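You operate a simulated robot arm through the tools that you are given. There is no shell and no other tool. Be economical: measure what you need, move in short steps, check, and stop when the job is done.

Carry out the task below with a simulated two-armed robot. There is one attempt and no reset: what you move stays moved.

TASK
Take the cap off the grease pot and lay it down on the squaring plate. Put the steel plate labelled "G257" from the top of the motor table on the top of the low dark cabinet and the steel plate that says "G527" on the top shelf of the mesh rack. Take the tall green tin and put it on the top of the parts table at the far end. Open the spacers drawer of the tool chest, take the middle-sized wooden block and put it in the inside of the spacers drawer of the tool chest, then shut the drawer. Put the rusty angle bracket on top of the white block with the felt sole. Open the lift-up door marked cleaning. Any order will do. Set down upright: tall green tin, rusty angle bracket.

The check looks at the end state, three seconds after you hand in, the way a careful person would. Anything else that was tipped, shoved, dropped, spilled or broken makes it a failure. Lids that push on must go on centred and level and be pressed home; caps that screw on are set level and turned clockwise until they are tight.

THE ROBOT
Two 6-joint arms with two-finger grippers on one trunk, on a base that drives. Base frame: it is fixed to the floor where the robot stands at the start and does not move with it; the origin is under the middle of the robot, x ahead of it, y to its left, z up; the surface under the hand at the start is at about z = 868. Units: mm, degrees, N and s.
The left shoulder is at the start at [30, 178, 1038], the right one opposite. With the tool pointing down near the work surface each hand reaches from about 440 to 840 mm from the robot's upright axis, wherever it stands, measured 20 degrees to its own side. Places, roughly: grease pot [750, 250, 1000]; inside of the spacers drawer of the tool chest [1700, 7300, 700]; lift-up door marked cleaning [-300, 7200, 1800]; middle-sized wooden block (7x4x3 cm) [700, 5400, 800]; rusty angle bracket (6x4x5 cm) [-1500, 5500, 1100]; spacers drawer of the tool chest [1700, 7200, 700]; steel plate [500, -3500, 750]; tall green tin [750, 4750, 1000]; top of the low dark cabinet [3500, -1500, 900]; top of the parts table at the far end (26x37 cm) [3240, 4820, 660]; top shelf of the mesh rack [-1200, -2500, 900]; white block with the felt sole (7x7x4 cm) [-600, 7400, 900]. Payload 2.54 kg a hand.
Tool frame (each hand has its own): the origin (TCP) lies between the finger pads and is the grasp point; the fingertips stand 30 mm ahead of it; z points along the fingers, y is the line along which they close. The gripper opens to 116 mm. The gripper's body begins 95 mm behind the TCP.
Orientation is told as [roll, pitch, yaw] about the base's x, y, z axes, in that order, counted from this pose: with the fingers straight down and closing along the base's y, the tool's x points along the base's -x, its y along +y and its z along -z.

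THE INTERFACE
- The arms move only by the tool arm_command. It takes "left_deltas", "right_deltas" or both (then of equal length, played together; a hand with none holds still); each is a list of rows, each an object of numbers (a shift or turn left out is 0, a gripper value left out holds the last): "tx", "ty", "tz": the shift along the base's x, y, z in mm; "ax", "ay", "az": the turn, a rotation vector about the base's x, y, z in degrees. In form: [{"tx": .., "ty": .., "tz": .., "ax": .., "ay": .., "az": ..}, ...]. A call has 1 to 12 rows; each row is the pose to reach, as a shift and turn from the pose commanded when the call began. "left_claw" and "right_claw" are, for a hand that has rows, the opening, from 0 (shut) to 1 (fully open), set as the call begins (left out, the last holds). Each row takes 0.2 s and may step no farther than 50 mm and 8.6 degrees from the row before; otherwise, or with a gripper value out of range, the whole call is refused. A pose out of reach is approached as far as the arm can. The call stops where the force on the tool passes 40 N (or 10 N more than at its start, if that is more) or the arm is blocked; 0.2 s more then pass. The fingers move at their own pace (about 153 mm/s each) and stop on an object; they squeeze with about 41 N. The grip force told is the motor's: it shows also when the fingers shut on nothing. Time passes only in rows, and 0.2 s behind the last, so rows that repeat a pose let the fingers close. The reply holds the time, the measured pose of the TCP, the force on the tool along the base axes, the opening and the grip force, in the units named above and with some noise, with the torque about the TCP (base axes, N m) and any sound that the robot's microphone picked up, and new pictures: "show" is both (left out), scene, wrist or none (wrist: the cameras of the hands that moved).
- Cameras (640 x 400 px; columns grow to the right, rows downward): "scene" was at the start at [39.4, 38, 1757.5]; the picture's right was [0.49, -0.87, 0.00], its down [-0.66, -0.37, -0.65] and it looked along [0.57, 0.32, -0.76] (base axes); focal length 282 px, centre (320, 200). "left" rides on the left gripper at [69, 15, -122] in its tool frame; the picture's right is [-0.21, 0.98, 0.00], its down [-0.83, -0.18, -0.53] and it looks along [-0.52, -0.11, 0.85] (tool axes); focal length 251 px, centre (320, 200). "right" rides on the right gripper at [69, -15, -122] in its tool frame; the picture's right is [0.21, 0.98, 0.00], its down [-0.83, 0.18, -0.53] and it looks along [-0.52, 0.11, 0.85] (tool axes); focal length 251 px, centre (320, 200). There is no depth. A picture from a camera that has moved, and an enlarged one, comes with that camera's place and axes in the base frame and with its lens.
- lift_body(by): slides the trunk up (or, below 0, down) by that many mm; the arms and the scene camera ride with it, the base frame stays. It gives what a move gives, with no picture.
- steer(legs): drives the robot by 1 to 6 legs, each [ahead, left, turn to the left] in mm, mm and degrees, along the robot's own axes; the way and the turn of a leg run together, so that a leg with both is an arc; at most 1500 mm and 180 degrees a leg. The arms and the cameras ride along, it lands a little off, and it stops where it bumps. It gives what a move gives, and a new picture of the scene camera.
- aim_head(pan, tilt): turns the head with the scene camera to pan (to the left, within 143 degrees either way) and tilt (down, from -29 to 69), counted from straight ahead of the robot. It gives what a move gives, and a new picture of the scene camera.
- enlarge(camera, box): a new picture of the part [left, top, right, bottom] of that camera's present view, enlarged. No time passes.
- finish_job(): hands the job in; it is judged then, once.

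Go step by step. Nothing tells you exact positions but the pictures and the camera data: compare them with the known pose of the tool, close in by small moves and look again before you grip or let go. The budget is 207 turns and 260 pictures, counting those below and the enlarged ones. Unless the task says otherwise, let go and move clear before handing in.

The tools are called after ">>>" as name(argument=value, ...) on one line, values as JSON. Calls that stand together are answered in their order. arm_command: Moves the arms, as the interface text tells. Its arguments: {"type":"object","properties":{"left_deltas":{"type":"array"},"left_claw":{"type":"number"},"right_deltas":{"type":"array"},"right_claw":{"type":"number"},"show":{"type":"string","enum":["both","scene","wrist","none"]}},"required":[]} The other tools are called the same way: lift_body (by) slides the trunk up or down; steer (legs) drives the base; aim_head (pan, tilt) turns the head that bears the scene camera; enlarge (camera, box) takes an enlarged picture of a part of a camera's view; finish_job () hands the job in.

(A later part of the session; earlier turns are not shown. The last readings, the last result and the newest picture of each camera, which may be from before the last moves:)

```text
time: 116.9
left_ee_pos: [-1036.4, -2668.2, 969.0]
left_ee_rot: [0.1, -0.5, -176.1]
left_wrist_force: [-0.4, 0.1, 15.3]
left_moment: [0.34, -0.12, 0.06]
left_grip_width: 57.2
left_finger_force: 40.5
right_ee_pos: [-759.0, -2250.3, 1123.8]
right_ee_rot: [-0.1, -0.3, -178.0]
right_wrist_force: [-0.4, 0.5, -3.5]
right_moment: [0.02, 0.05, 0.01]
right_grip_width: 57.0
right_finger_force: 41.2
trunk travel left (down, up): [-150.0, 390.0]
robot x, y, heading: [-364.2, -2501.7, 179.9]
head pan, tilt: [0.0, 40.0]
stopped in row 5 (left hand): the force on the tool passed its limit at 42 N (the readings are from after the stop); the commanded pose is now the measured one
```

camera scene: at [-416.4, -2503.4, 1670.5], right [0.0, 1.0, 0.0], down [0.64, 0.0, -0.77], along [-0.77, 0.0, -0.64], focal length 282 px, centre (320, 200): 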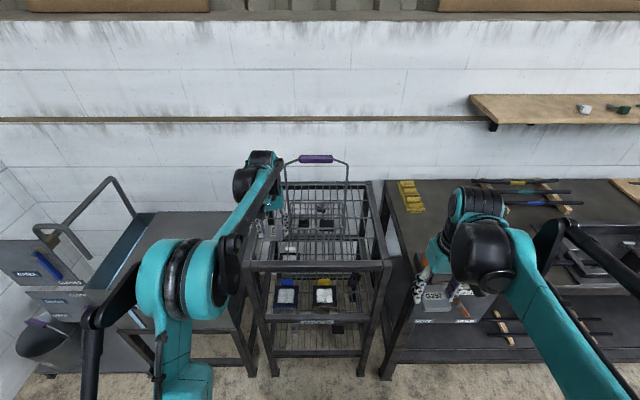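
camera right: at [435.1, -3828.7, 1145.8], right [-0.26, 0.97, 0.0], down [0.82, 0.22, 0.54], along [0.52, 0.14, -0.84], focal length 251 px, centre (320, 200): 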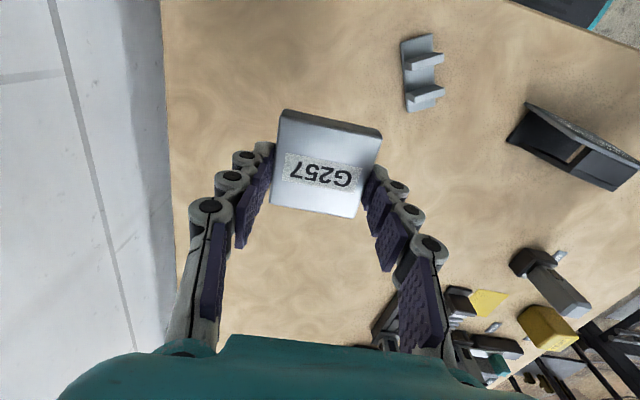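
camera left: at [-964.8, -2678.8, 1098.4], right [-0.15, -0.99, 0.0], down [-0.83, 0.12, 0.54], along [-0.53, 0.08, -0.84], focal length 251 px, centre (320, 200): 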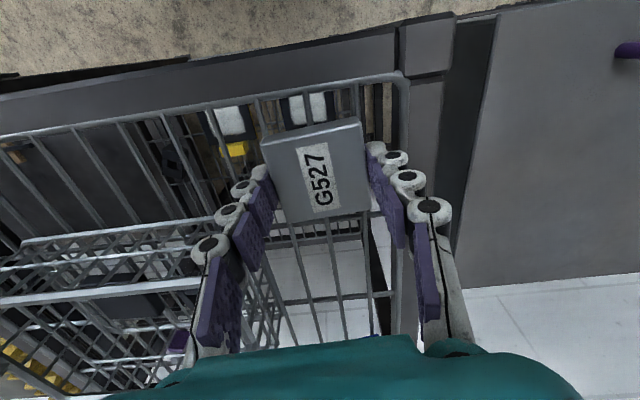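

Contact; release and lift.

>>> arm_command(left_deltas=[{"tz": 0}, {"tz": 0}, {"tz": 10}, {"tz": 40}, {"tz": 80}, {"tz": 120}, {"tz": 120}], left_claw=0.68, show="wrist")

```text
time: 118.5
left_ee_pos: [-1036.1, -2668.0, 1086.1]
left_ee_rot: [0.2, -0.4, -175.9]
left_wrist_force: [-0.6, -0.1, -0.4]
left_moment: [0.03, -0.03, -0.02]
left_grip_width: 78.7
left_finger_force: 0.1
right_ee_pos: [-760.0, -2251.5, 1123.2]
right_ee_rot: [0.0, -0.2, -178.0]
right_wrist_force: [0.5, 0.0, -4.5]
right_moment: [-0.02, -0.02, 0.04]
right_grip_width: 57.4
right_finger_force: 40.8
trunk travel left (down, up): [-150.0, 390.0]
robot x, y, heading: [-365.8, -2506.0, 179.7]
head pan, tilt: [0.0, 40.0]
camera left: at [-965.0, -2678.3, 1207.5], right [-0.15, -0.99, 0.0], down [-0.83, 0.12, 0.54], along [-0.53, 0.08, -0.84], focal length 251 px, centre (320, 200)
```

left: 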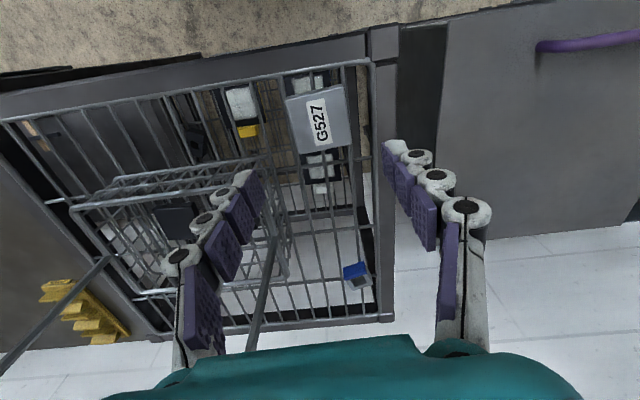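

G527 is on the rack. Retract the left arm and drive round toward the low dark cabinet.

>>> arm_command(left_deltas=[{"tx": 45, "ty": -10, "tz": 20}, {"tx": 90, "ty": -25, "tz": 40}, {"tx": 135, "ty": -40, "tz": 40}, {"tx": 180, "ty": -55, "tz": 40}, {"tx": 225, "ty": -70, "tz": 40}, {"tx": 270, "ty": -85, "tz": 40}, {"tx": 270, "ty": -85, "tz": 40}], show="none")

>>> steer(legs=[[-200, 0, 0], [0, 0, 180], [1400, 0, 0]])

```text
refused: row 1 steps farther than a row can; nothing moved
```

```text
time: 134.0
left_ee_pos: [1909.9, -2348.9, 1085.8]
left_ee_rot: [0.1, -0.4, 3.9]
left_wrist_force: [-0.4, 0.1, -0.6]
left_moment: [0.0, 0.02, -0.02]
left_grip_width: 78.8
left_finger_force: 0.0
right_ee_pos: [1633.9, -2764.0, 1122.9]
right_ee_rot: [0.0, -0.2, 1.9]
right_wrist_force: [0.0, -1.3, -4.8]
right_moment: [-0.02, 0.02, 0.0]
right_grip_width: 57.0
right_finger_force: 40.8
trunk travel left (down, up): [-150.0, 390.0]
robot x, y, heading: [1238.8, -2510.4, -0.3]
head pan, tilt: [0.0, 40.0]
camera scene: at [1293.5, -2512.9, 1670.5], right [-0.01, -1.0, 0.0], down [-0.64, 0.0, -0.77], along [0.77, 0.0, -0.64], focal length 282 px, centre (320, 200)
```

scene: 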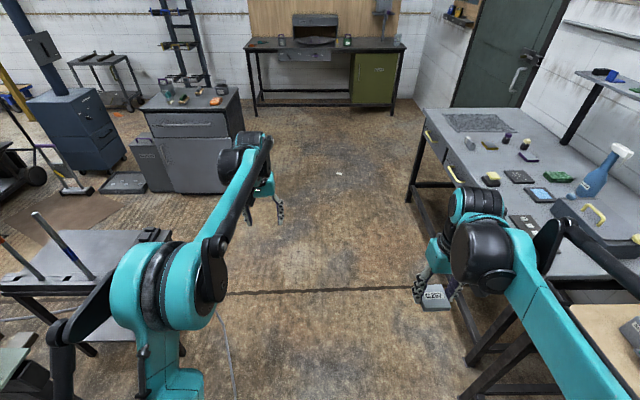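

>>> enlarge(camera="scene", box=[80, 60, 280, 200])

>>> arm_command(left_deltas=[{"tx": -42, "ty": 8, "tz": 15}, {"tx": -85, "ty": 25, "tz": 30}, {"tx": -130, "ty": 40, "tz": 40}, {"tx": -175, "ty": 55, "tz": 40}, {"tx": -220, "ty": 70, "tz": 40}, {"tx": -265, "ty": 85, "tz": 40}, {"tx": -265, "ty": 85, "tz": 40}], show="none")

```text
2.86 times, centred on (180, 130) of scene
camera zoom: at [1293.5, -2512.9, 1670.5], right [-0.01, -1.0, 0.0], down [-0.64, 0.0, -0.77], along [0.77, 0.0, -0.64], focal length 807 px, centre (720, 400)
```

zoom: 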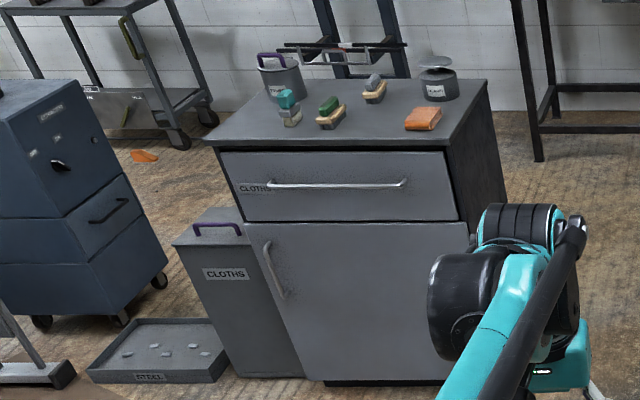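

```text
time: 135.6
left_ee_pos: [1645.6, -2264.5, 1125.0]
left_ee_rot: [0.1, -0.4, 3.9]
left_wrist_force: [1.7, 1.0, -0.5]
left_moment: [-0.02, 0.03, -0.01]
left_grip_width: 79.2
left_finger_force: 0.0
right_ee_pos: [1633.6, -2766.0, 1123.2]
right_ee_rot: [0.1, -0.2, 1.8]
right_wrist_force: [0.0, 0.0, -4.5]
right_moment: [0.0, 0.04, 0.0]
right_grip_width: 57.3
right_finger_force: 40.8
trunk travel left (down, up): [-150.0, 390.0]
robot x, y, heading: [1237.8, -2507.8, -0.3]
head pan, tilt: [0.0, 40.0]
```

Cabinet with brushes on top; its front strip (x≈3400–3540) is free. Drive to about (2850, −1500) facing it.

>>> steer(legs=[[1500, 0, 0.3], [110, 0, 0], [0, 600, 0]])

```text
time: 146.9
left_ee_pos: [3253.5, -1658.8, 1126.0]
left_ee_rot: [0.2, -0.3, 4.4]
left_wrist_force: [-0.3, -0.2, 0.6]
left_moment: [-0.01, -0.02, -0.02]
left_grip_width: 78.9
left_finger_force: 0.0
right_ee_pos: [3245.0, -2161.2, 1123.4]
right_ee_rot: [0.0, -0.2, 2.1]
right_wrist_force: [0.1, 0.8, -4.4]
right_moment: [-0.04, 0.0, 0.04]
right_grip_width: 57.0
right_finger_force: 40.8
trunk travel left (down, up): [-150.0, 390.0]
robot x, y, heading: [2845.1, -1908.5, 0.1]
head pan, tilt: [0.0, 40.0]
camera scene: at [2903.4, -1910.3, 1670.5], right [0.0, -1.0, 0.0], down [-0.64, 0.0, -0.77], along [0.77, 0.0, -0.64], focal length 282 px, centre (320, 200)
```

scene: 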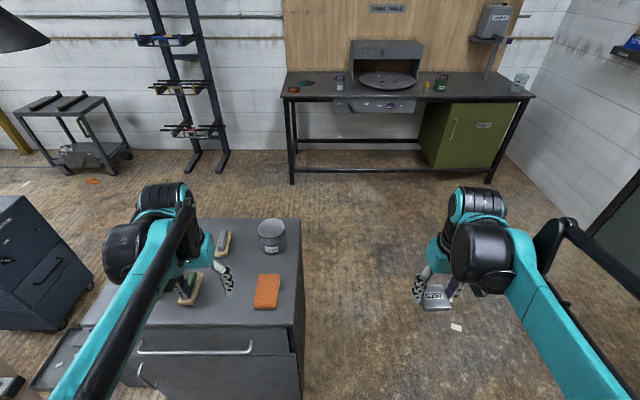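

>>> steer(legs=[[0, 350, 0]])

```text
time: 149.1
left_ee_pos: [3256.1, -1311.2, 1125.0]
left_ee_rot: [0.1, -0.4, 4.3]
left_wrist_force: [0.9, 1.2, -0.7]
left_moment: [-0.03, 0.0, 0.03]
left_grip_width: 78.8
left_finger_force: 0.1
right_ee_pos: [3244.0, -1812.0, 1123.3]
right_ee_rot: [0.0, -0.2, 2.2]
right_wrist_force: [0.7, 0.5, -4.6]
right_moment: [-0.01, -0.03, 0.02]
right_grip_width: 57.3
right_finger_force: 41.1
trunk travel left (down, up): [-150.0, 390.0]
robot x, y, heading: [2843.6, -1558.7, 0.1]
head pan, tilt: [0.0, 40.0]
camera scene: at [2903.6, -1560.2, 1670.5], right [0.0, -1.0, 0.0], down [-0.64, 0.0, -0.77], along [0.77, 0.0, -0.64], focal length 282 px, centre (320, 200)
```

scene: 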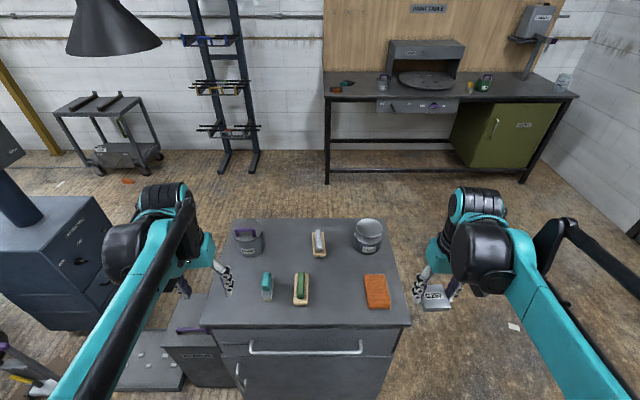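

>>> arm_command(right_deltas=[{"tx": 29, "ty": 40, "tz": -5}, {"tx": 58, "ty": 80, "tz": -10}, {"tx": 88, "ty": 119, "tz": -15}, {"tx": 117, "ty": 159, "tz": -20}, {"tx": 146, "ty": 199, "tz": -25}, {"tx": 146, "ty": 199, "tz": -70}, {"tx": 146, "ty": 199, "tz": -115}, {"tx": 146, "ty": 199, "tz": -160}, {"tx": 146, "ty": 199, "tz": -190}, {"tx": 146, "ty": 199, "tz": -190}], show="wrist")

```text
time: 151.3
left_ee_pos: [3253.8, -1311.3, 1124.7]
left_ee_rot: [0.1, -0.4, 4.1]
left_wrist_force: [-1.0, -0.3, -0.1]
left_moment: [-0.01, 0.03, -0.03]
left_grip_width: 78.8
left_finger_force: 0.0
right_ee_pos: [3389.9, -1615.9, 932.2]
right_ee_rot: [0.0, -0.2, 2.2]
right_wrist_force: [-0.4, -0.1, -3.0]
right_moment: [-0.01, -0.01, -0.02]
right_grip_width: 57.1
right_finger_force: 41.1
trunk travel left (down, up): [-150.0, 390.0]
robot x, y, heading: [2846.8, -1562.7, 0.1]
head pan, tilt: [0.0, 40.0]
camera right: at [3321.4, -1633.8, 1054.6], right [-0.25, 0.97, 0.0], down [0.82, 0.21, 0.54], along [0.52, 0.13, -0.84], focal length 251 px, centre (320, 200)
```

right: 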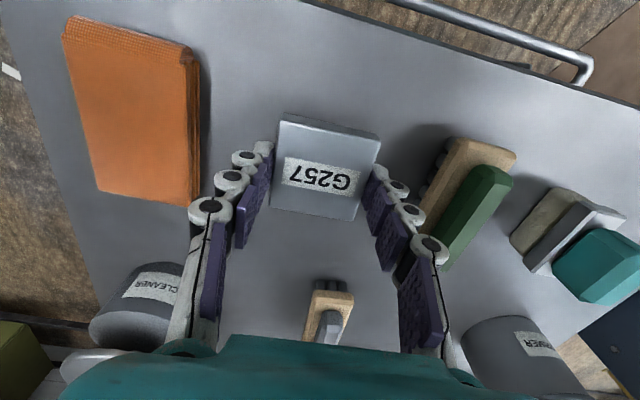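

>>> arm_command(right_deltas=[{"ty": -5, "tz": -25}, {"ty": -5, "tz": -40}, {"ty": -5, "tz": -46}, {"ty": -5, "tz": -49}, {"ty": -5, "tz": -52}, {"ty": -5, "tz": -55}, {"ty": -5, "tz": -58}, {"ty": -5, "tz": -61}], show="none")

```text
time: 152.3
left_ee_pos: [3252.9, -1311.6, 1127.3]
left_ee_rot: [0.1, -0.6, 4.2]
left_wrist_force: [0.8, 0.8, -0.3]
left_moment: [-0.01, -0.03, 0.01]
left_grip_width: 78.8
left_finger_force: 0.1
right_ee_pos: [3389.6, -1618.6, 888.5]
right_ee_rot: [-0.1, -0.5, 2.1]
right_wrist_force: [-2.0, -0.7, 27.8]
right_moment: [0.19, 0.11, 0.04]
right_grip_width: 57.1
right_finger_force: 40.7
trunk travel left (down, up): [-150.0, 390.0]
robot x, y, heading: [2845.0, -1557.3, 0.0]
head pan, tilt: [0.0, 40.0]
stopped in row 4 (right hand): the force on the tool passed its limit at 48 N (the readings are from after the stop); the commanded pose is now the measured one
```

Contact. Release and lift.

>>> arm_command(right_deltas=[{"tz": 0}, {"tz": 0}, {"tz": 10}, {"tz": 40}, {"tz": 80}, {"tz": 125}, {"tz": 170}, {"tz": 210}], right_claw=0.62, show="wrist")

```text
time: 154.1
left_ee_pos: [3254.2, -1311.1, 1126.7]
left_ee_rot: [0.1, -0.4, 4.1]
left_wrist_force: [-0.5, 0.8, 0.1]
left_moment: [-0.01, 0.02, 0.02]
left_grip_width: 79.1
left_finger_force: 0.0
right_ee_pos: [3391.3, -1620.7, 1097.0]
right_ee_rot: [0.0, -0.4, 2.1]
right_wrist_force: [0.2, 0.4, 0.4]
right_moment: [0.0, -0.04, -0.02]
right_grip_width: 71.9
right_finger_force: 0.0
trunk travel left (down, up): [-150.0, 390.0]
robot x, y, heading: [2846.1, -1563.3, -0.3]
head pan, tilt: [0.0, 40.0]
camera right: at [3322.2, -1638.0, 1220.5], right [-0.25, 0.97, 0.0], down [0.82, 0.21, 0.54], along [0.52, 0.13, -0.84], focal length 251 px, centre (320, 200)
```

right: 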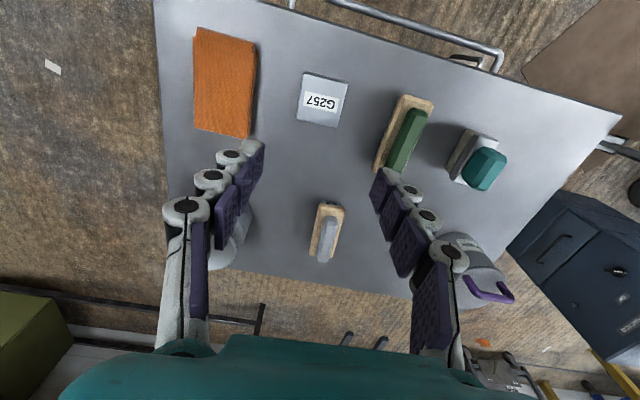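

G257 is in place. Fold the right arm and look left (+y) along this side of the fence for a route.

>>> arm_command(right_deltas=[{"tx": -29, "ty": -38, "tz": 5}, {"tx": -58, "ty": -76, "tz": 10}, {"tx": -87, "ty": -114, "tz": 15}, {"tx": -116, "ty": -152, "tz": 20}, {"tx": -145, "ty": -190, "tz": 28}, {"tx": -145, "ty": -190, "tz": 28}], show="none")

>>> aim_head(pan=90, tilt=20)

```text
time: 155.5
left_ee_pos: [3254.9, -1311.5, 1125.4]
left_ee_rot: [0.1, -0.4, 4.2]
left_wrist_force: [0.3, 0.9, 1.7]
left_moment: [0.0, 0.03, -0.02]
left_grip_width: 78.9
left_finger_force: 0.0
right_ee_pos: [3247.8, -1808.2, 1123.7]
right_ee_rot: [-0.1, -0.2, 2.1]
right_wrist_force: [0.1, 0.2, -1.3]
right_moment: [-0.04, 0.05, 0.0]
right_grip_width: 71.9
right_finger_force: 0.0
trunk travel left (down, up): [-150.0, 390.0]
robot x, y, heading: [2846.5, -1558.2, -0.3]
head pan, tilt: [0.0, 40.0]
```

```text
time: 157.2
left_ee_pos: [3254.5, -1310.7, 1125.4]
left_ee_rot: [0.1, -0.4, 4.2]
left_wrist_force: [0.8, 0.3, -0.7]
left_moment: [-0.01, 0.01, 0.03]
left_grip_width: 78.9
left_finger_force: 0.0
right_ee_pos: [3246.2, -1807.0, 1123.8]
right_ee_rot: [-0.1, -0.4, 2.1]
right_wrist_force: [-0.3, -0.7, -0.1]
right_moment: [0.0, 0.03, 0.0]
right_grip_width: 72.1
right_finger_force: 0.0
trunk travel left (down, up): [-150.0, 390.0]
robot x, y, heading: [2843.6, -1557.1, 0.1]
head pan, tilt: [90.0, 20.0]
camera scene: at [2818.6, -1468.0, 1701.9], right [1.0, 0.0, 0.0], down [0.0, -0.34, -0.94], along [0.0, 0.94, -0.34], focal length 282 px, centre (320, 200)
```

scene: 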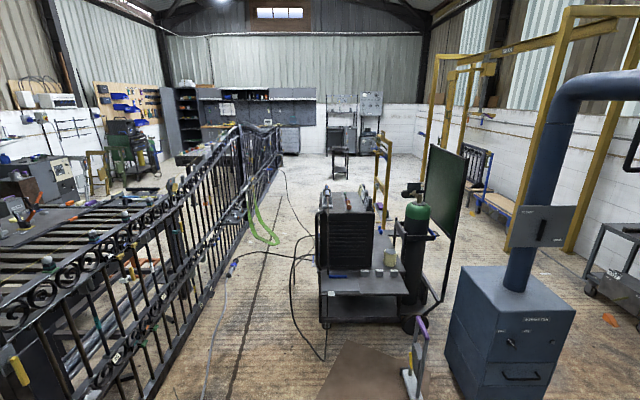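

The far side is narrow with cables; I'll go back by the known aisle and then up the wide aisle along x≈−100 to the welding table.

>>> steer(legs=[[0, -950, 0], [-1470, 0, 0], [-1470, 0, 0], [0, 0, 90], [1200, 0, 0], [1200, 0, 0]])

>>> aim_head(pan=0, tilt=25)

```text
time: 191.2
left_ee_pos: [-395.0, 283.4, 1124.3]
left_ee_rot: [0.1, -0.4, 95.3]
left_wrist_force: [0.8, 0.0, -0.2]
left_moment: [-0.06, 0.01, -0.02]
left_grip_width: 79.0
left_finger_force: 0.0
right_ee_pos: [99.9, 285.3, 1124.1]
right_ee_rot: [-0.1, -0.4, 93.2]
right_wrist_force: [-0.7, 0.2, 0.1]
right_moment: [-0.01, 0.0, 0.02]
right_grip_width: 71.9
right_finger_force: 0.1
trunk travel left (down, up): [-150.0, 390.0]
robot x, y, heading: [-137.7, -121.1, 91.0]
head pan, tilt: [90.0, 20.0]
camera scene: at [-228.7, -150.6, 1702.0], right [-0.02, 1.0, 0.0], down [0.34, 0.01, -0.94], along [-0.94, -0.02, -0.34], focal length 282 px, centre (320, 200)
```

scene: 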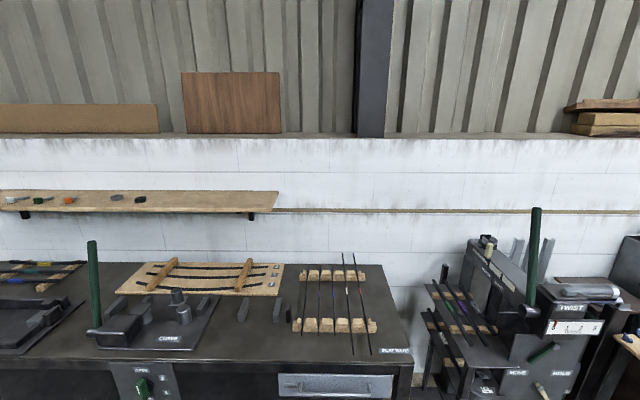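

```text
time: 192.8
left_ee_pos: [-394.8, 284.1, 1126.5]
left_ee_rot: [0.1, -0.4, 95.3]
left_wrist_force: [0.2, 0.8, 0.4]
left_moment: [-0.02, -0.02, -0.01]
left_grip_width: 79.0
left_finger_force: 0.1
right_ee_pos: [102.1, 285.1, 1125.0]
right_ee_rot: [0.0, -0.4, 93.1]
right_wrist_force: [0.6, -0.3, 0.7]
right_moment: [-0.01, 0.03, 0.01]
right_grip_width: 72.0
right_finger_force: 0.1
trunk travel left (down, up): [-150.0, 390.0]
robot x, y, heading: [-137.0, -118.8, 91.1]
head pan, tilt: [0.0, 25.0]
camera scene: at [-137.3, -57.3, 1693.9], right [1.0, 0.02, 0.0], down [0.01, -0.42, -0.91], along [-0.02, 0.91, -0.42], focal length 282 px, centre (320, 200)
```

scene: 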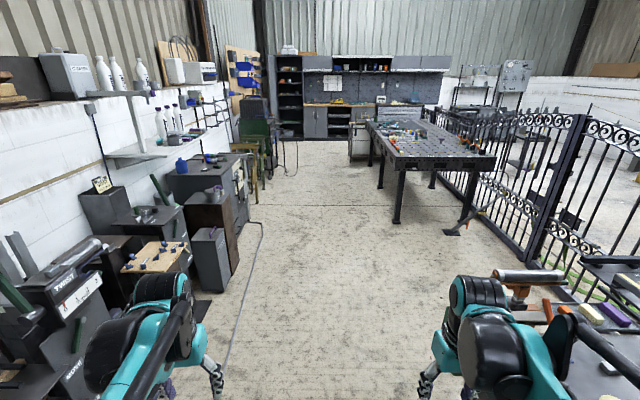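

Clear aisle. Drive up to y≈4700 beside the welding table and turn to face it.

>>> steer(legs=[[1500, 0, -1.1], [1500, 0, 0], [1500, 0, 0], [0, 0, -90], [0, 320, 0]])

>>> aim_head(pan=0, tilt=35)

```text
time: 219.9
left_ee_pos: [218.7, 4948.5, 1127.0]
left_ee_rot: [0.0, -0.4, 4.2]
left_wrist_force: [0.5, -0.1, -0.5]
left_moment: [-0.04, -0.03, 0.01]
left_grip_width: 78.9
left_finger_force: 0.1
right_ee_pos: [210.4, 4454.3, 1124.9]
right_ee_rot: [0.0, -0.4, 2.2]
right_wrist_force: [1.3, -0.3, -0.2]
right_moment: [-0.03, 0.01, -0.04]
right_grip_width: 71.9
right_finger_force: 0.1
trunk travel left (down, up): [-150.0, 390.0]
robot x, y, heading: [-188.5, 4697.3, -0.2]
head pan, tilt: [0.0, 25.0]
camera scene: at [-125.9, 4699.1, 1693.9], right [0.0, -1.0, 0.0], down [-0.42, 0.0, -0.91], along [0.91, 0.0, -0.42], focal length 282 px, centre (320, 200)
```

scene: 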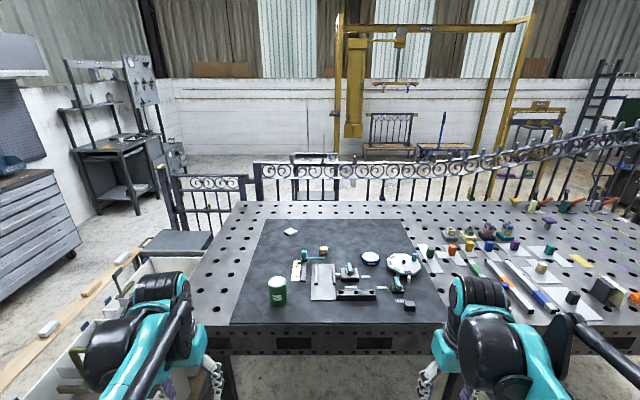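

```text
time: 220.6
left_ee_pos: [217.4, 4946.8, 1126.5]
left_ee_rot: [0.2, -0.4, 4.3]
left_wrist_force: [0.2, -0.5, -0.1]
left_moment: [0.01, 0.04, -0.02]
left_grip_width: 78.9
left_finger_force: 0.0
right_ee_pos: [210.6, 4451.2, 1124.0]
right_ee_rot: [0.0, -0.4, 2.1]
right_wrist_force: [-0.5, 0.3, -0.7]
right_moment: [-0.01, -0.03, 0.02]
right_grip_width: 72.0
right_finger_force: 0.1
trunk travel left (down, up): [-150.0, 390.0]
robot x, y, heading: [-189.0, 4695.5, -0.2]
head pan, tilt: [0.0, 35.0]
camera scene: at [-130.0, 4697.4, 1678.2], right [0.0, -1.0, 0.0], down [-0.57, 0.0, -0.82], along [0.82, 0.0, -0.57], focal length 282 px, centre (320, 200)
```

scene: 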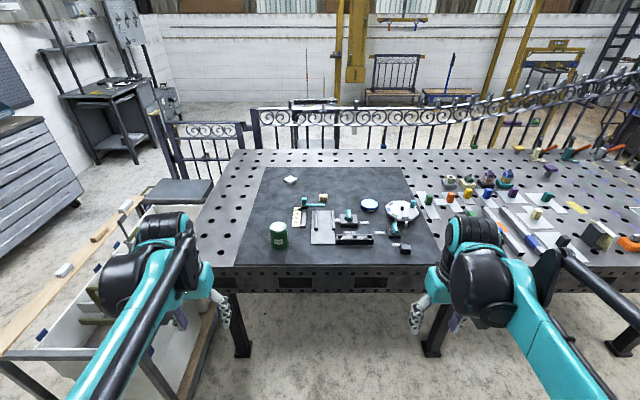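

>>> enlarge(camera="scene", box=[230, 160, 430, 280])

>>> enlarge(camera="scene", box=[0, 80, 260, 400])

```text
3.20 times, centred on (330, 220) of scene
camera zoom: at [-130.0, 4697.4, 1678.2], right [0.0, -1.0, 0.0], down [-0.57, 0.0, -0.82], along [0.82, 0.0, -0.57], focal length 904 px, centre (288, 136)
```

zoom: 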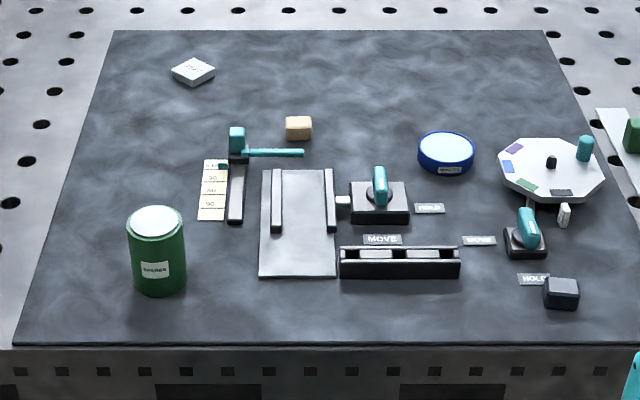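

```text
1.25 times, centred on (130, 240) of scene
camera zoom: at [-130.0, 4697.4, 1678.2], right [0.0, -1.0, 0.0], down [-0.57, 0.0, -0.82], along [0.82, 0.0, -0.57], focal length 353 px, centre (558, 150)
```

zoom: 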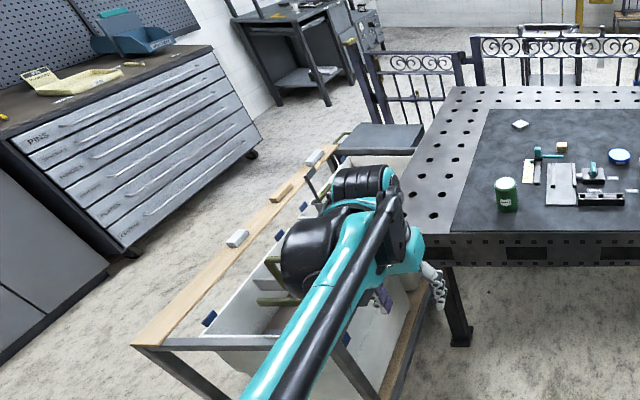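

The tall green tin stands on the welding table near (726, 4860). Drive closer and raise the trunk.

>>> steer(legs=[[235, 0, 0]])

>>> lift_body(by=100)

>>> aim_head(pan=10, tilt=50)

```text
time: 222.4
left_ee_pos: [454.4, 4948.7, 1125.4]
left_ee_rot: [0.1, -0.4, 4.2]
left_wrist_force: [0.5, -0.1, 0.1]
left_moment: [0.0, 0.01, -0.02]
left_grip_width: 79.0
left_finger_force: 0.1
right_ee_pos: [446.0, 4452.4, 1123.7]
right_ee_rot: [0.0, -0.3, 2.1]
right_wrist_force: [0.5, 0.5, 0.0]
right_moment: [0.01, 0.05, 0.0]
right_grip_width: 71.9
right_finger_force: 0.1
trunk travel left (down, up): [-150.0, 390.0]
robot x, y, heading: [41.5, 4700.6, -0.3]
head pan, tilt: [0.0, 35.0]
camera scene: at [107.1, 4697.6, 1678.0], right [0.0, -1.0, 0.0], down [-0.57, 0.0, -0.82], along [0.82, 0.0, -0.57], focal length 282 px, centre (320, 200)
```

scene: 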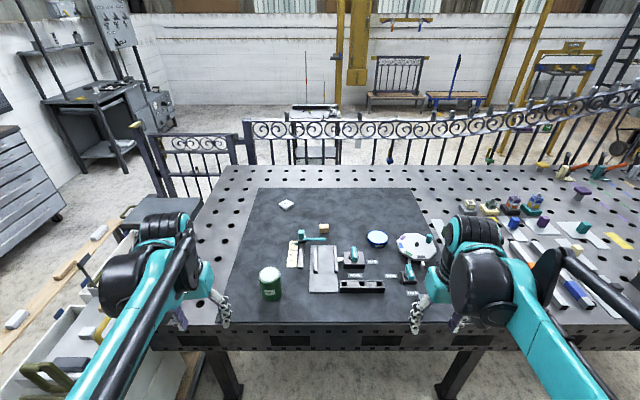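

```text
time: 223.7
left_ee_pos: [454.3, 4947.7, 1225.8]
left_ee_rot: [0.0, -0.4, 4.2]
left_wrist_force: [0.5, 0.1, -1.2]
left_moment: [-0.01, -0.01, -0.03]
left_grip_width: 78.7
left_finger_force: 0.0
right_ee_pos: [446.2, 4452.1, 1224.1]
right_ee_rot: [0.0, -0.5, 2.1]
right_wrist_force: [-0.1, 0.3, -0.4]
right_moment: [-0.02, 0.01, -0.01]
right_grip_width: 71.7
right_finger_force: 0.1
trunk travel left (down, up): [-250.0, 290.0]
robot x, y, heading: [45.0, 4698.4, 0.1]
head pan, tilt: [0.0, 35.0]
```

```text
time: 224.5
left_ee_pos: [454.3, 4947.9, 1225.3]
left_ee_rot: [0.1, -0.4, 4.1]
left_wrist_force: [0.7, -0.9, 0.0]
left_moment: [-0.01, 0.03, -0.03]
left_grip_width: 78.8
left_finger_force: 0.0
right_ee_pos: [446.4, 4452.2, 1223.8]
right_ee_rot: [-0.1, -0.4, 2.2]
right_wrist_force: [0.0, 0.1, -0.5]
right_moment: [-0.02, 0.02, 0.0]
right_grip_width: 71.9
right_finger_force: 0.2
trunk travel left (down, up): [-250.0, 290.0]
robot x, y, heading: [42.8, 4700.2, 0.1]
head pan, tilt: [10.0, 50.0]
camera scene: at [93.3, 4710.9, 1756.4], right [0.17, -0.98, 0.0], down [-0.75, -0.13, -0.64], along [0.63, 0.11, -0.77], focal length 282 px, centre (320, 200)
```

scene: 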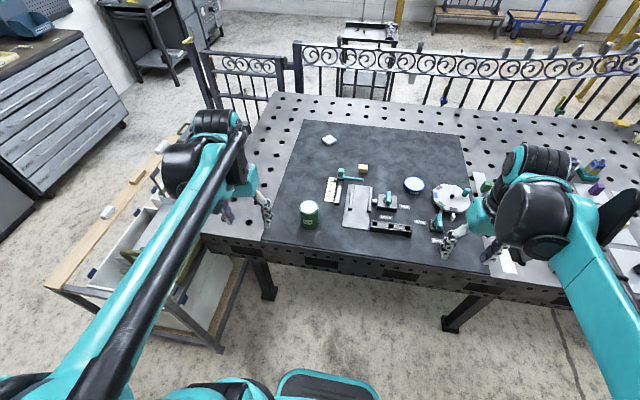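

>>> arm_command(left_deltas=[{"tx": 40, "ty": -16, "tz": -20}, {"tx": 80, "ty": -32, "tz": -40}, {"tx": 120, "ty": -48, "tz": -60}, {"tx": 160, "ty": -64, "tz": -80}, {"tx": 200, "ty": -80, "tz": -100}, {"tx": 243, "ty": -94, "tz": -110}, {"tx": 243, "ty": -94, "tz": -110}], left_claw=1, show="wrist")

```text
time: 226.1
left_ee_pos: [695.6, 4854.4, 1116.9]
left_ee_rot: [0.2, -0.5, 4.2]
left_wrist_force: [0.3, 0.5, -0.5]
left_moment: [-0.03, -0.03, 0.0]
left_grip_width: 116.0
left_finger_force: 0.0
right_ee_pos: [444.7, 4452.5, 1224.6]
right_ee_rot: [-0.1, -0.3, 2.1]
right_wrist_force: [-0.5, -0.2, 1.1]
right_moment: [0.0, -0.06, -0.03]
right_grip_width: 71.9
right_finger_force: 0.1
trunk travel left (down, up): [-250.0, 290.0]
robot x, y, heading: [46.4, 4699.5, -0.1]
head pan, tilt: [10.0, 50.0]
camera left: at [624.5, 4863.4, 1237.8], right [0.14, 0.99, 0.0], down [0.83, -0.12, 0.54], along [0.54, -0.07, -0.84], focal length 251 px, centre (320, 200)
```

left: 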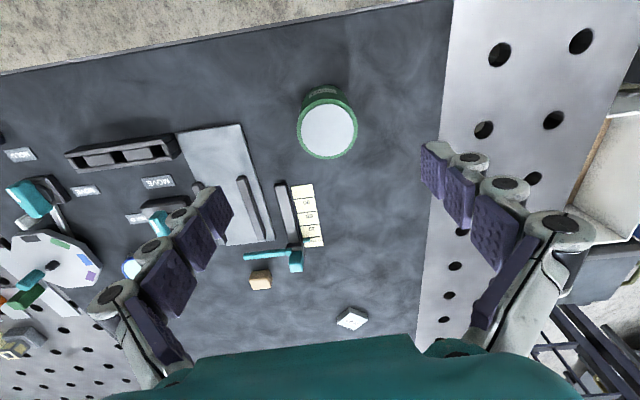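

>>> arm_command(left_deltas=[{"tx": 8, "ty": 6, "tz": -40}, {"tx": 8, "ty": 6, "tz": -80}, {"tx": 8, "ty": 6, "tz": -120}, {"tx": 8, "ty": 6, "tz": -120}], left_claw=0.9, show="wrist")

```text
time: 227.1
left_ee_pos: [703.0, 4859.7, 996.4]
left_ee_rot: [0.1, -0.5, 4.1]
left_wrist_force: [0.9, 0.1, -0.7]
left_moment: [-0.01, -0.05, 0.0]
left_grip_width: 104.4
left_finger_force: 0.1
right_ee_pos: [445.0, 4451.8, 1225.5]
right_ee_rot: [0.0, -0.4, 2.0]
right_wrist_force: [-0.3, 0.9, 0.5]
right_moment: [0.0, -0.04, 0.05]
right_grip_width: 71.9
right_finger_force: 0.1
trunk travel left (down, up): [-250.0, 290.0]
robot x, y, heading: [46.2, 4699.0, -0.1]
head pan, tilt: [10.0, 50.0]
camera left: at [633.0, 4869.3, 1117.0], right [0.14, 0.99, 0.0], down [0.83, -0.12, 0.54], along [0.54, -0.07, -0.84], focal length 251 px, centre (320, 200)
```

left: 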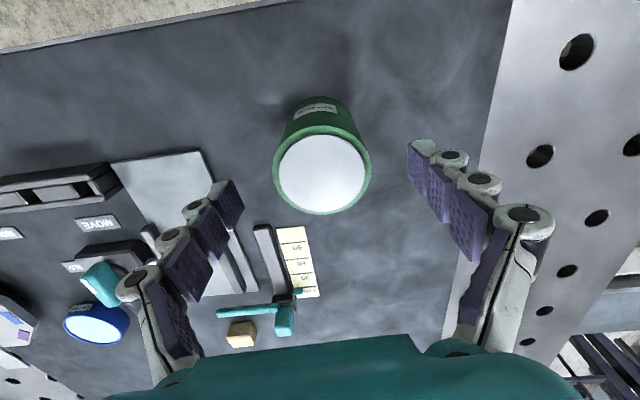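

>>> arm_command(left_deltas=[{"tx": 5, "ty": 1, "tz": -25}, {"tx": 5, "ty": 1, "tz": -45}, {"tx": 5, "ty": 1, "tz": -58}, {"tx": 5, "ty": 1, "tz": -58}], show="wrist")

>>> arm_command(left_deltas=[{"tx": 0}, {"tx": 0}, {"tx": 0}], left_claw=0, show="wrist")

```text
time: 228.1
left_ee_pos: [708.2, 4860.6, 937.5]
left_ee_rot: [0.1, -0.4, 4.2]
left_wrist_force: [0.0, 0.3, 0.0]
left_moment: [0.01, 0.02, 0.02]
left_grip_width: 104.4
left_finger_force: 0.2
right_ee_pos: [447.3, 4451.5, 1225.2]
right_ee_rot: [0.0, -0.4, 2.2]
right_wrist_force: [-0.1, 0.4, 0.0]
right_moment: [0.0, -0.01, 0.0]
right_grip_width: 71.9
right_finger_force: 0.1
trunk travel left (down, up): [-250.0, 290.0]
robot x, y, heading: [47.7, 4695.5, 0.5]
head pan, tilt: [10.0, 50.0]
camera left: at [638.9, 4870.1, 1059.2], right [0.14, 0.99, 0.0], down [0.83, -0.12, 0.54], along [0.53, -0.07, -0.84], focal length 251 px, centre (320, 200)
```

left: 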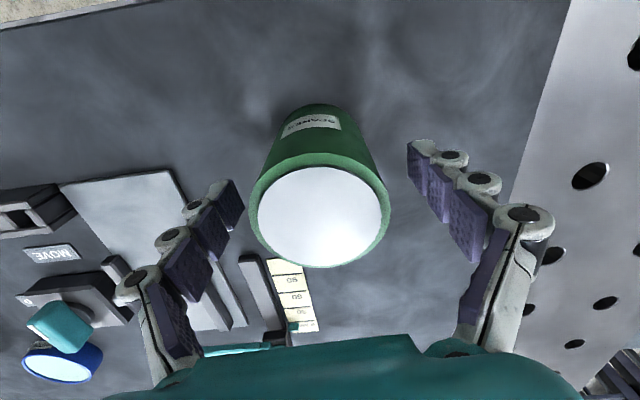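

```text
time: 228.9
left_ee_pos: [710.2, 4861.2, 938.6]
left_ee_rot: [0.2, -0.6, 4.2]
left_wrist_force: [3.7, -1.0, 8.0]
left_moment: [-0.35, 0.03, 0.15]
left_grip_width: 66.9
left_finger_force: 41.1
right_ee_pos: [446.0, 4451.1, 1224.6]
right_ee_rot: [0.0, -0.5, 2.1]
right_wrist_force: [0.1, -0.4, 0.2]
right_moment: [-0.01, -0.03, -0.02]
right_grip_width: 71.9
right_finger_force: 0.1
trunk travel left (down, up): [-250.0, 290.0]
robot x, y, heading: [42.0, 4703.5, -0.1]
head pan, tilt: [10.0, 50.0]
camera left: at [639.1, 4869.8, 1059.6], right [0.14, 0.99, 0.0], down [0.83, -0.12, 0.54], along [0.54, -0.07, -0.84], focal length 251 px, centre (320, 200)
```

left: 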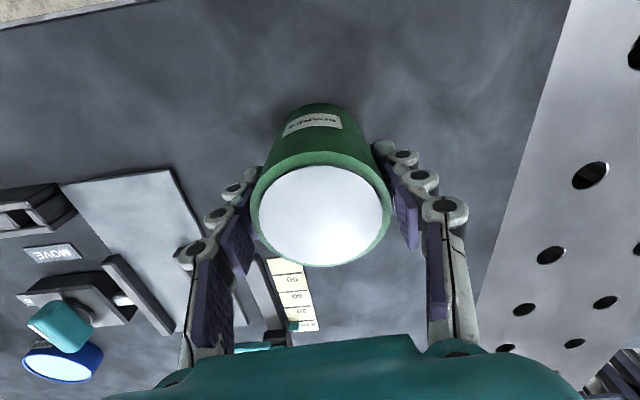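

Tin gripped. Lift and fold to the travel pose, then go around the bench to the north.

>>> arm_command(left_deltas=[{"tz": 15}, {"tz": 60}, {"tz": 105}, {"tz": 150}, {"tx": -30, "ty": 10, "tz": 185}, {"tx": -70, "ty": 25, "tz": 200}, {"tx": -115, "ty": 40, "tz": 200}, {"tx": -160, "ty": 55, "tz": 200}, {"tx": -205, "ty": 70, "tz": 200}, {"tx": -255, "ty": 75, "tz": 200}, {"tx": -255, "ty": 75, "tz": 200}], show="wrist")

>>> aim_head(pan=60, tilt=30)

```text
refused: row 10 steps farther than a row can; nothing moved
```

```text
time: 230.1
left_ee_pos: [710.0, 4860.6, 939.7]
left_ee_rot: [0.2, -0.4, 4.2]
left_wrist_force: [3.9, -1.9, 9.3]
left_moment: [-0.25, -0.16, 0.1]
left_grip_width: 66.7
left_finger_force: 40.9
right_ee_pos: [446.0, 4450.6, 1224.5]
right_ee_rot: [0.0, -0.4, 2.1]
right_wrist_force: [0.0, 0.4, 0.4]
right_moment: [0.01, 0.02, -0.02]
right_grip_width: 71.7
right_finger_force: 0.1
trunk travel left (down, up): [-250.0, 290.0]
robot x, y, heading: [43.8, 4698.2, 0.2]
head pan, tilt: [60.0, 30.0]
camera scene: at [62.4, 4775.4, 1785.9], right [0.87, -0.5, 0.0], down [-0.25, -0.43, -0.87], along [0.43, 0.75, -0.5], focal length 282 px, centre (320, 200)
```

scene: 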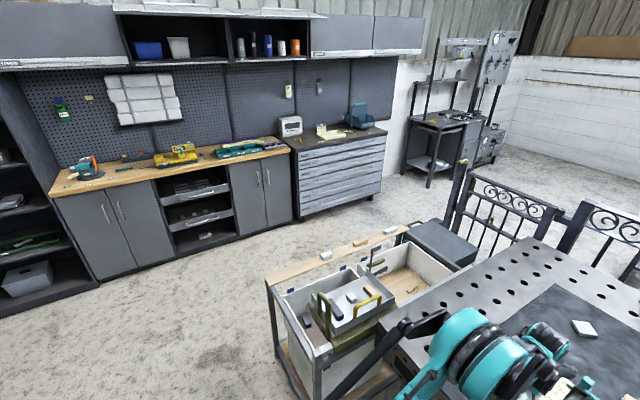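

>>> arm_command(left_deltas=[{"tz": 15}, {"tz": 60}, {"tz": 105}, {"tz": 150}, {"tx": -30, "ty": 10, "tz": 185}, {"tx": -70, "ty": 25, "tz": 200}, {"tx": -115, "ty": 35, "tz": 200}, {"tx": -160, "ty": 45, "tz": 200}, {"tx": -205, "ty": 60, "tz": 200}, {"tx": -250, "ty": 75, "tz": 200}, {"tx": -250, "ty": 75, "tz": 200}], show="wrist")

>>> enlarge(camera="scene", box=[250, 220, 450, 350])

>>> enlarge(camera="scene", box=[270, 100, 400, 220])

```text
time: 232.4
left_ee_pos: [460.9, 4937.1, 1137.9]
left_ee_rot: [0.1, -0.3, 4.2]
left_wrist_force: [0.7, -0.7, -4.6]
left_moment: [0.02, 0.03, 0.0]
left_grip_width: 66.8
left_finger_force: 40.8
right_ee_pos: [447.7, 4451.3, 1223.8]
right_ee_rot: [0.0, -0.2, 2.1]
right_wrist_force: [-0.2, 0.7, -0.4]
right_moment: [0.0, 0.03, 0.03]
right_grip_width: 71.7
right_finger_force: 0.0
trunk travel left (down, up): [-250.0, 290.0]
robot x, y, heading: [47.7, 4697.1, -0.2]
head pan, tilt: [60.0, 30.0]
camera left: at [391.5, 4946.3, 1258.2], right [0.14, 0.99, 0.0], down [0.83, -0.12, 0.54], along [0.53, -0.07, -0.84], focal length 251 px, centre (320, 200)
```

left: 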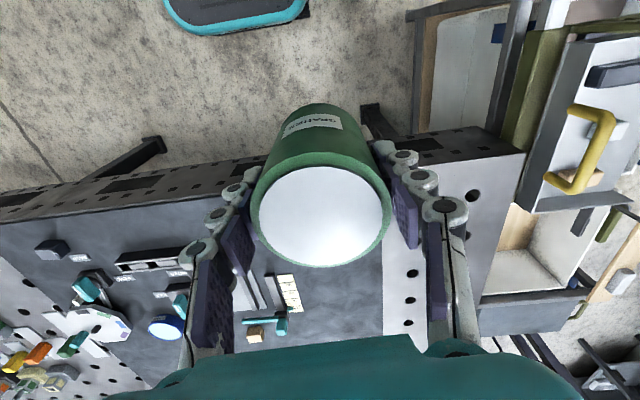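

```text
3.08 times, centred on (350, 285) of scene
camera zoom: at [65.3, 4775.9, 1785.8], right [0.87, -0.5, 0.0], down [-0.25, -0.43, -0.87], along [0.43, 0.75, -0.5], focal length 869 px, centre (228, -62)
```

zoom: 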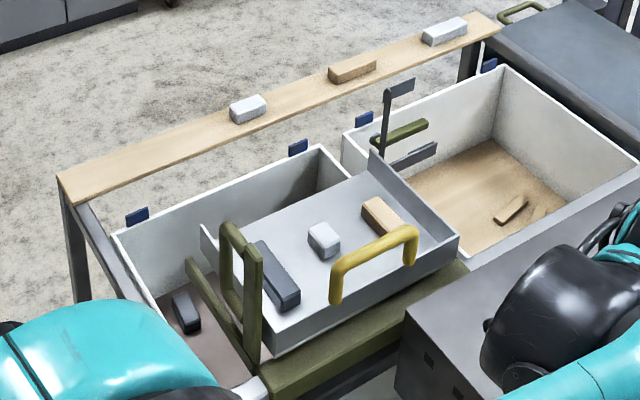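

```text
3.33 times, centred on (335, 160) of scene
camera zoom: at [65.3, 4775.9, 1785.8], right [0.87, -0.5, 0.0], down [-0.25, -0.43, -0.87], along [0.43, 0.75, -0.5], focal length 941 px, centre (270, 333)
```

zoom: 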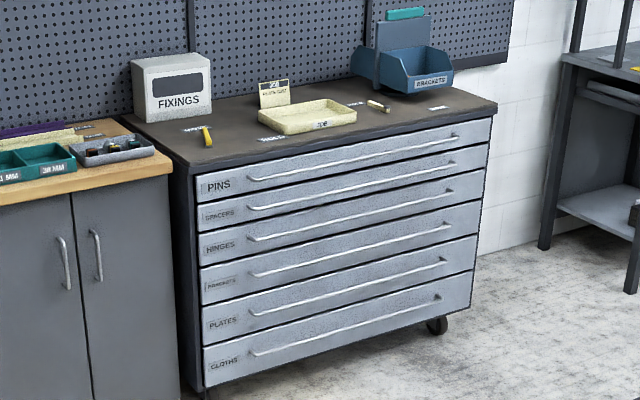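

The middle-sized wooden block sits in the sliding tray at about (703, 5438, 800). I'll pick it with the free right hand on the way: drive alongside the bench.

>>> steer(legs=[[-110, 0, 0], [0, 760, 0]])

>>> aim_head(pan=0, tilt=50)

```text
time: 237.3
left_ee_pos: [348.6, 5696.7, 1137.9]
left_ee_rot: [0.1, -0.4, 4.4]
left_wrist_force: [0.2, 0.0, -4.8]
left_moment: [0.01, -0.02, 0.01]
left_grip_width: 66.8
left_finger_force: 41.0
right_ee_pos: [334.4, 5212.4, 1223.8]
right_ee_rot: [-0.1, -0.5, 2.2]
right_wrist_force: [-0.2, 0.1, -0.7]
right_moment: [0.01, -0.02, 0.0]
right_grip_width: 71.9
right_finger_force: 0.1
trunk travel left (down, up): [-250.0, 290.0]
robot x, y, heading: [-68.7, 5458.6, 0.4]
head pan, tilt: [60.0, 30.0]
camera scene: at [-48.8, 5534.8, 1785.8], right [0.87, -0.5, 0.0], down [-0.25, -0.43, -0.87], along [0.43, 0.75, -0.5], focal length 282 px, centre (320, 200)
```

scene: 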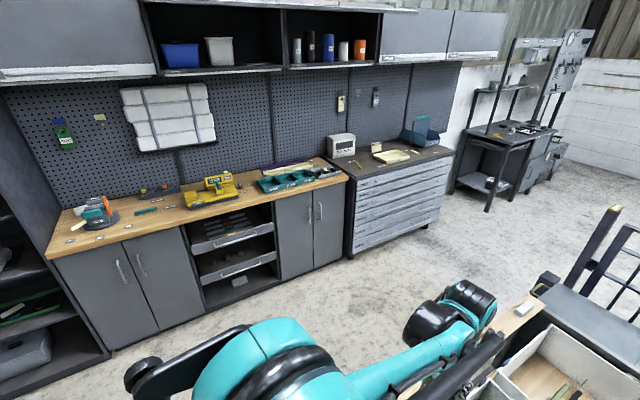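

```text
time: 238.7
left_ee_pos: [348.0, 5695.5, 1137.5]
left_ee_rot: [0.1, -0.4, 4.4]
left_wrist_force: [-0.4, -0.1, -5.0]
left_moment: [0.0, -0.02, 0.05]
left_grip_width: 66.8
left_finger_force: 41.0
right_ee_pos: [335.5, 5211.3, 1224.6]
right_ee_rot: [0.0, -0.3, 2.3]
right_wrist_force: [-0.1, -0.3, 0.6]
right_moment: [0.0, 0.05, -0.03]
right_grip_width: 71.9
right_finger_force: 0.1
trunk travel left (down, up): [-250.0, 290.0]
robot x, y, heading: [-65.8, 5458.1, 0.1]
head pan, tilt: [0.0, 50.0]
camera scene: at [-16.8, 5456.0, 1756.4], right [0.0, -1.0, 0.0], down [-0.77, 0.0, -0.64], along [0.64, 0.0, -0.77], focal length 282 px, centre (320, 200)
```

scene: 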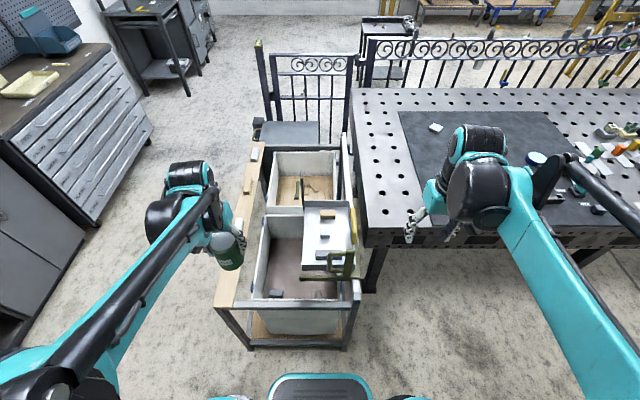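

>>> enlarge(camera="scene", box=[240, 130, 380, 310])

```text
2.22 times, centred on (310, 220) of scene
camera zoom: at [-16.8, 5456.0, 1756.4], right [0.0, -1.0, 0.0], down [-0.77, 0.0, -0.64], along [0.64, 0.0, -0.77], focal length 628 px, centre (342, 156)
```

zoom: 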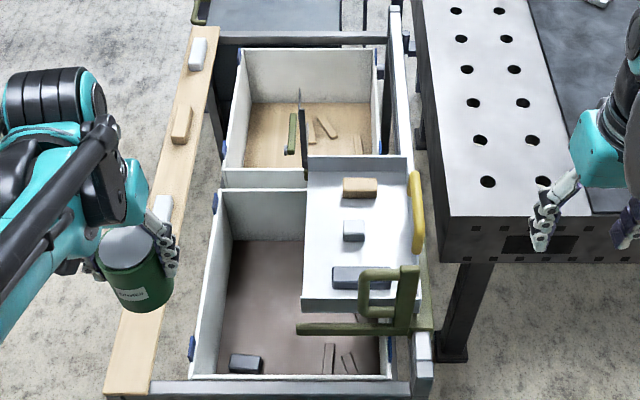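

>>> arm_command(right_deltas=[{"tx": 29, "ty": 18, "tz": 0, "az": -7.7}, {"tx": 58, "ty": 36, "tz": 0, "az": -15.4}, {"tx": 87, "ty": 54, "tz": -10, "az": -23.1}, {"tx": 116, "ty": 72, "tz": -20, "az": -30.8}, {"tx": 145, "ty": 90, "tz": -40, "az": -38.5}, {"tx": 175, "ty": 108, "tz": -65, "az": -46.2}, {"tx": 205, "ty": 126, "tz": -90, "az": -53.9}, {"tx": 235, "ty": 144, "tz": -115, "az": -61.6}, {"tx": 265, "ty": 162, "tz": -140, "az": -69.3}, {"tx": 295, "ty": 180, "tz": -165, "az": -77}, {"tx": 325, "ty": 198, "tz": -190, "az": -84.7}, {"tx": 349, "ty": 211, "tz": -210, "az": -92}], right_claw=0.75, show="wrist")

```text
time: 241.2
left_ee_pos: [348.4, 5697.6, 1139.4]
left_ee_rot: [0.1, -0.3, 4.4]
left_wrist_force: [-0.6, 0.1, -4.7]
left_moment: [-0.02, 0.04, -0.01]
left_grip_width: 66.8
left_finger_force: 40.8
right_ee_pos: [684.5, 5423.3, 1012.6]
right_ee_rot: [-0.1, -0.4, -89.8]
right_wrist_force: [0.2, 0.6, -0.3]
right_moment: [0.0, 0.05, 0.03]
right_grip_width: 86.9
right_finger_force: 0.0
trunk travel left (down, up): [-250.0, 290.0]
robot x, y, heading: [-67.1, 5452.0, 0.0]
head pan, tilt: [0.0, 50.0]
camera right: at [670.2, 5492.3, 1134.8], right [0.98, 0.22, 0.0], down [0.19, -0.82, 0.54], along [0.11, -0.53, -0.84], focal length 251 px, centre (320, 200)
```

right: 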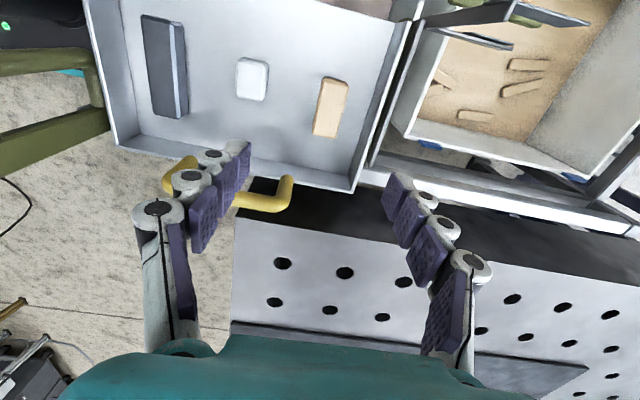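

>>> arm_command(right_deltas=[{"tx": 8, "ty": 1, "tz": -45}, {"tx": 8, "ty": 1, "tz": -90}, {"tx": 8, "ty": 1, "tz": -135}, {"tx": 8, "ty": 1, "tz": -135}], show="wrist")

```text
time: 242.2
left_ee_pos: [348.5, 5696.4, 1138.5]
left_ee_rot: [0.1, -0.4, 4.5]
left_wrist_force: [-0.1, 0.7, -3.9]
left_moment: [0.02, -0.01, 0.02]
left_grip_width: 66.8
left_finger_force: 40.7
right_ee_pos: [690.8, 5423.6, 879.6]
right_ee_rot: [0.0, -0.4, -89.7]
right_wrist_force: [-0.3, 0.0, -0.9]
right_moment: [0.01, -0.04, 0.0]
right_grip_width: 86.9
right_finger_force: 0.0
trunk travel left (down, up): [-250.0, 290.0]
robot x, y, heading: [-64.1, 5457.5, 0.2]
head pan, tilt: [0.0, 50.0]
camera right: at [676.6, 5491.9, 1001.7], right [0.98, 0.22, 0.0], down [0.19, -0.82, 0.54], along [0.12, -0.53, -0.84], focal length 251 px, centre (320, 200)
```

right: 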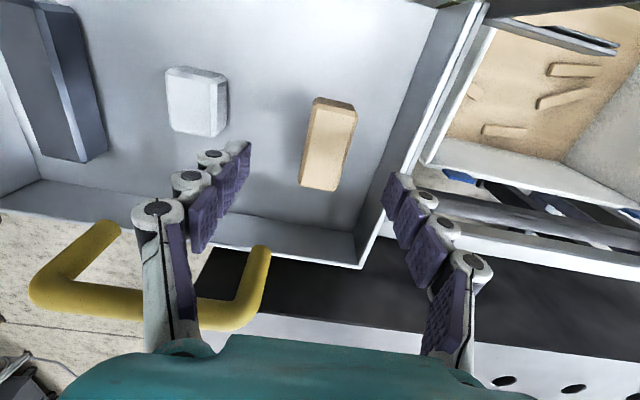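

>>> arm_command(right_deltas=[{"tx": 8, "ty": 0, "tz": 0}, {"tx": 8, "ty": 0, "tz": 0}, {"tx": 8, "ty": 0, "tz": -20}, {"tx": 8, "ty": 0, "tz": -36}, {"tx": 8, "ty": 0, "tz": -42}, {"tx": 8, "ty": 0, "tz": -42}], right_claw=0.52, show="wrist")

```text
time: 243.7
left_ee_pos: [347.7, 5695.6, 1138.2]
left_ee_rot: [0.1, -0.4, 4.4]
left_wrist_force: [0.0, -0.3, -3.5]
left_moment: [0.01, -0.04, -0.02]
left_grip_width: 66.7
left_finger_force: 40.9
right_ee_pos: [690.3, 5422.7, 841.3]
right_ee_rot: [0.0, -0.4, -89.7]
right_wrist_force: [-0.2, 0.0, -0.2]
right_moment: [-0.01, 0.01, 0.02]
right_grip_width: 60.2
right_finger_force: 0.1
right hand out of reach, approached as far as the arm can: row 4, 5, 6
trunk travel left (down, up): [-250.0, 290.0]
robot x, y, heading: [-71.0, 5455.7, 0.2]
head pan, tilt: [0.0, 50.0]
camera right: at [675.4, 5490.4, 964.3], right [0.98, 0.22, 0.0], down [0.19, -0.82, 0.54], along [0.12, -0.53, -0.84], focal length 251 px, centre (320, 200)
```

right: 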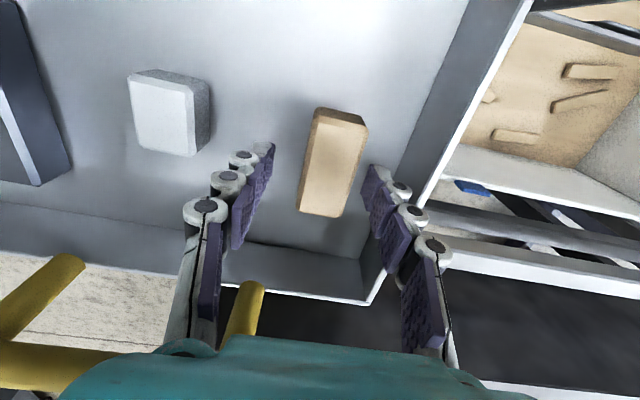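

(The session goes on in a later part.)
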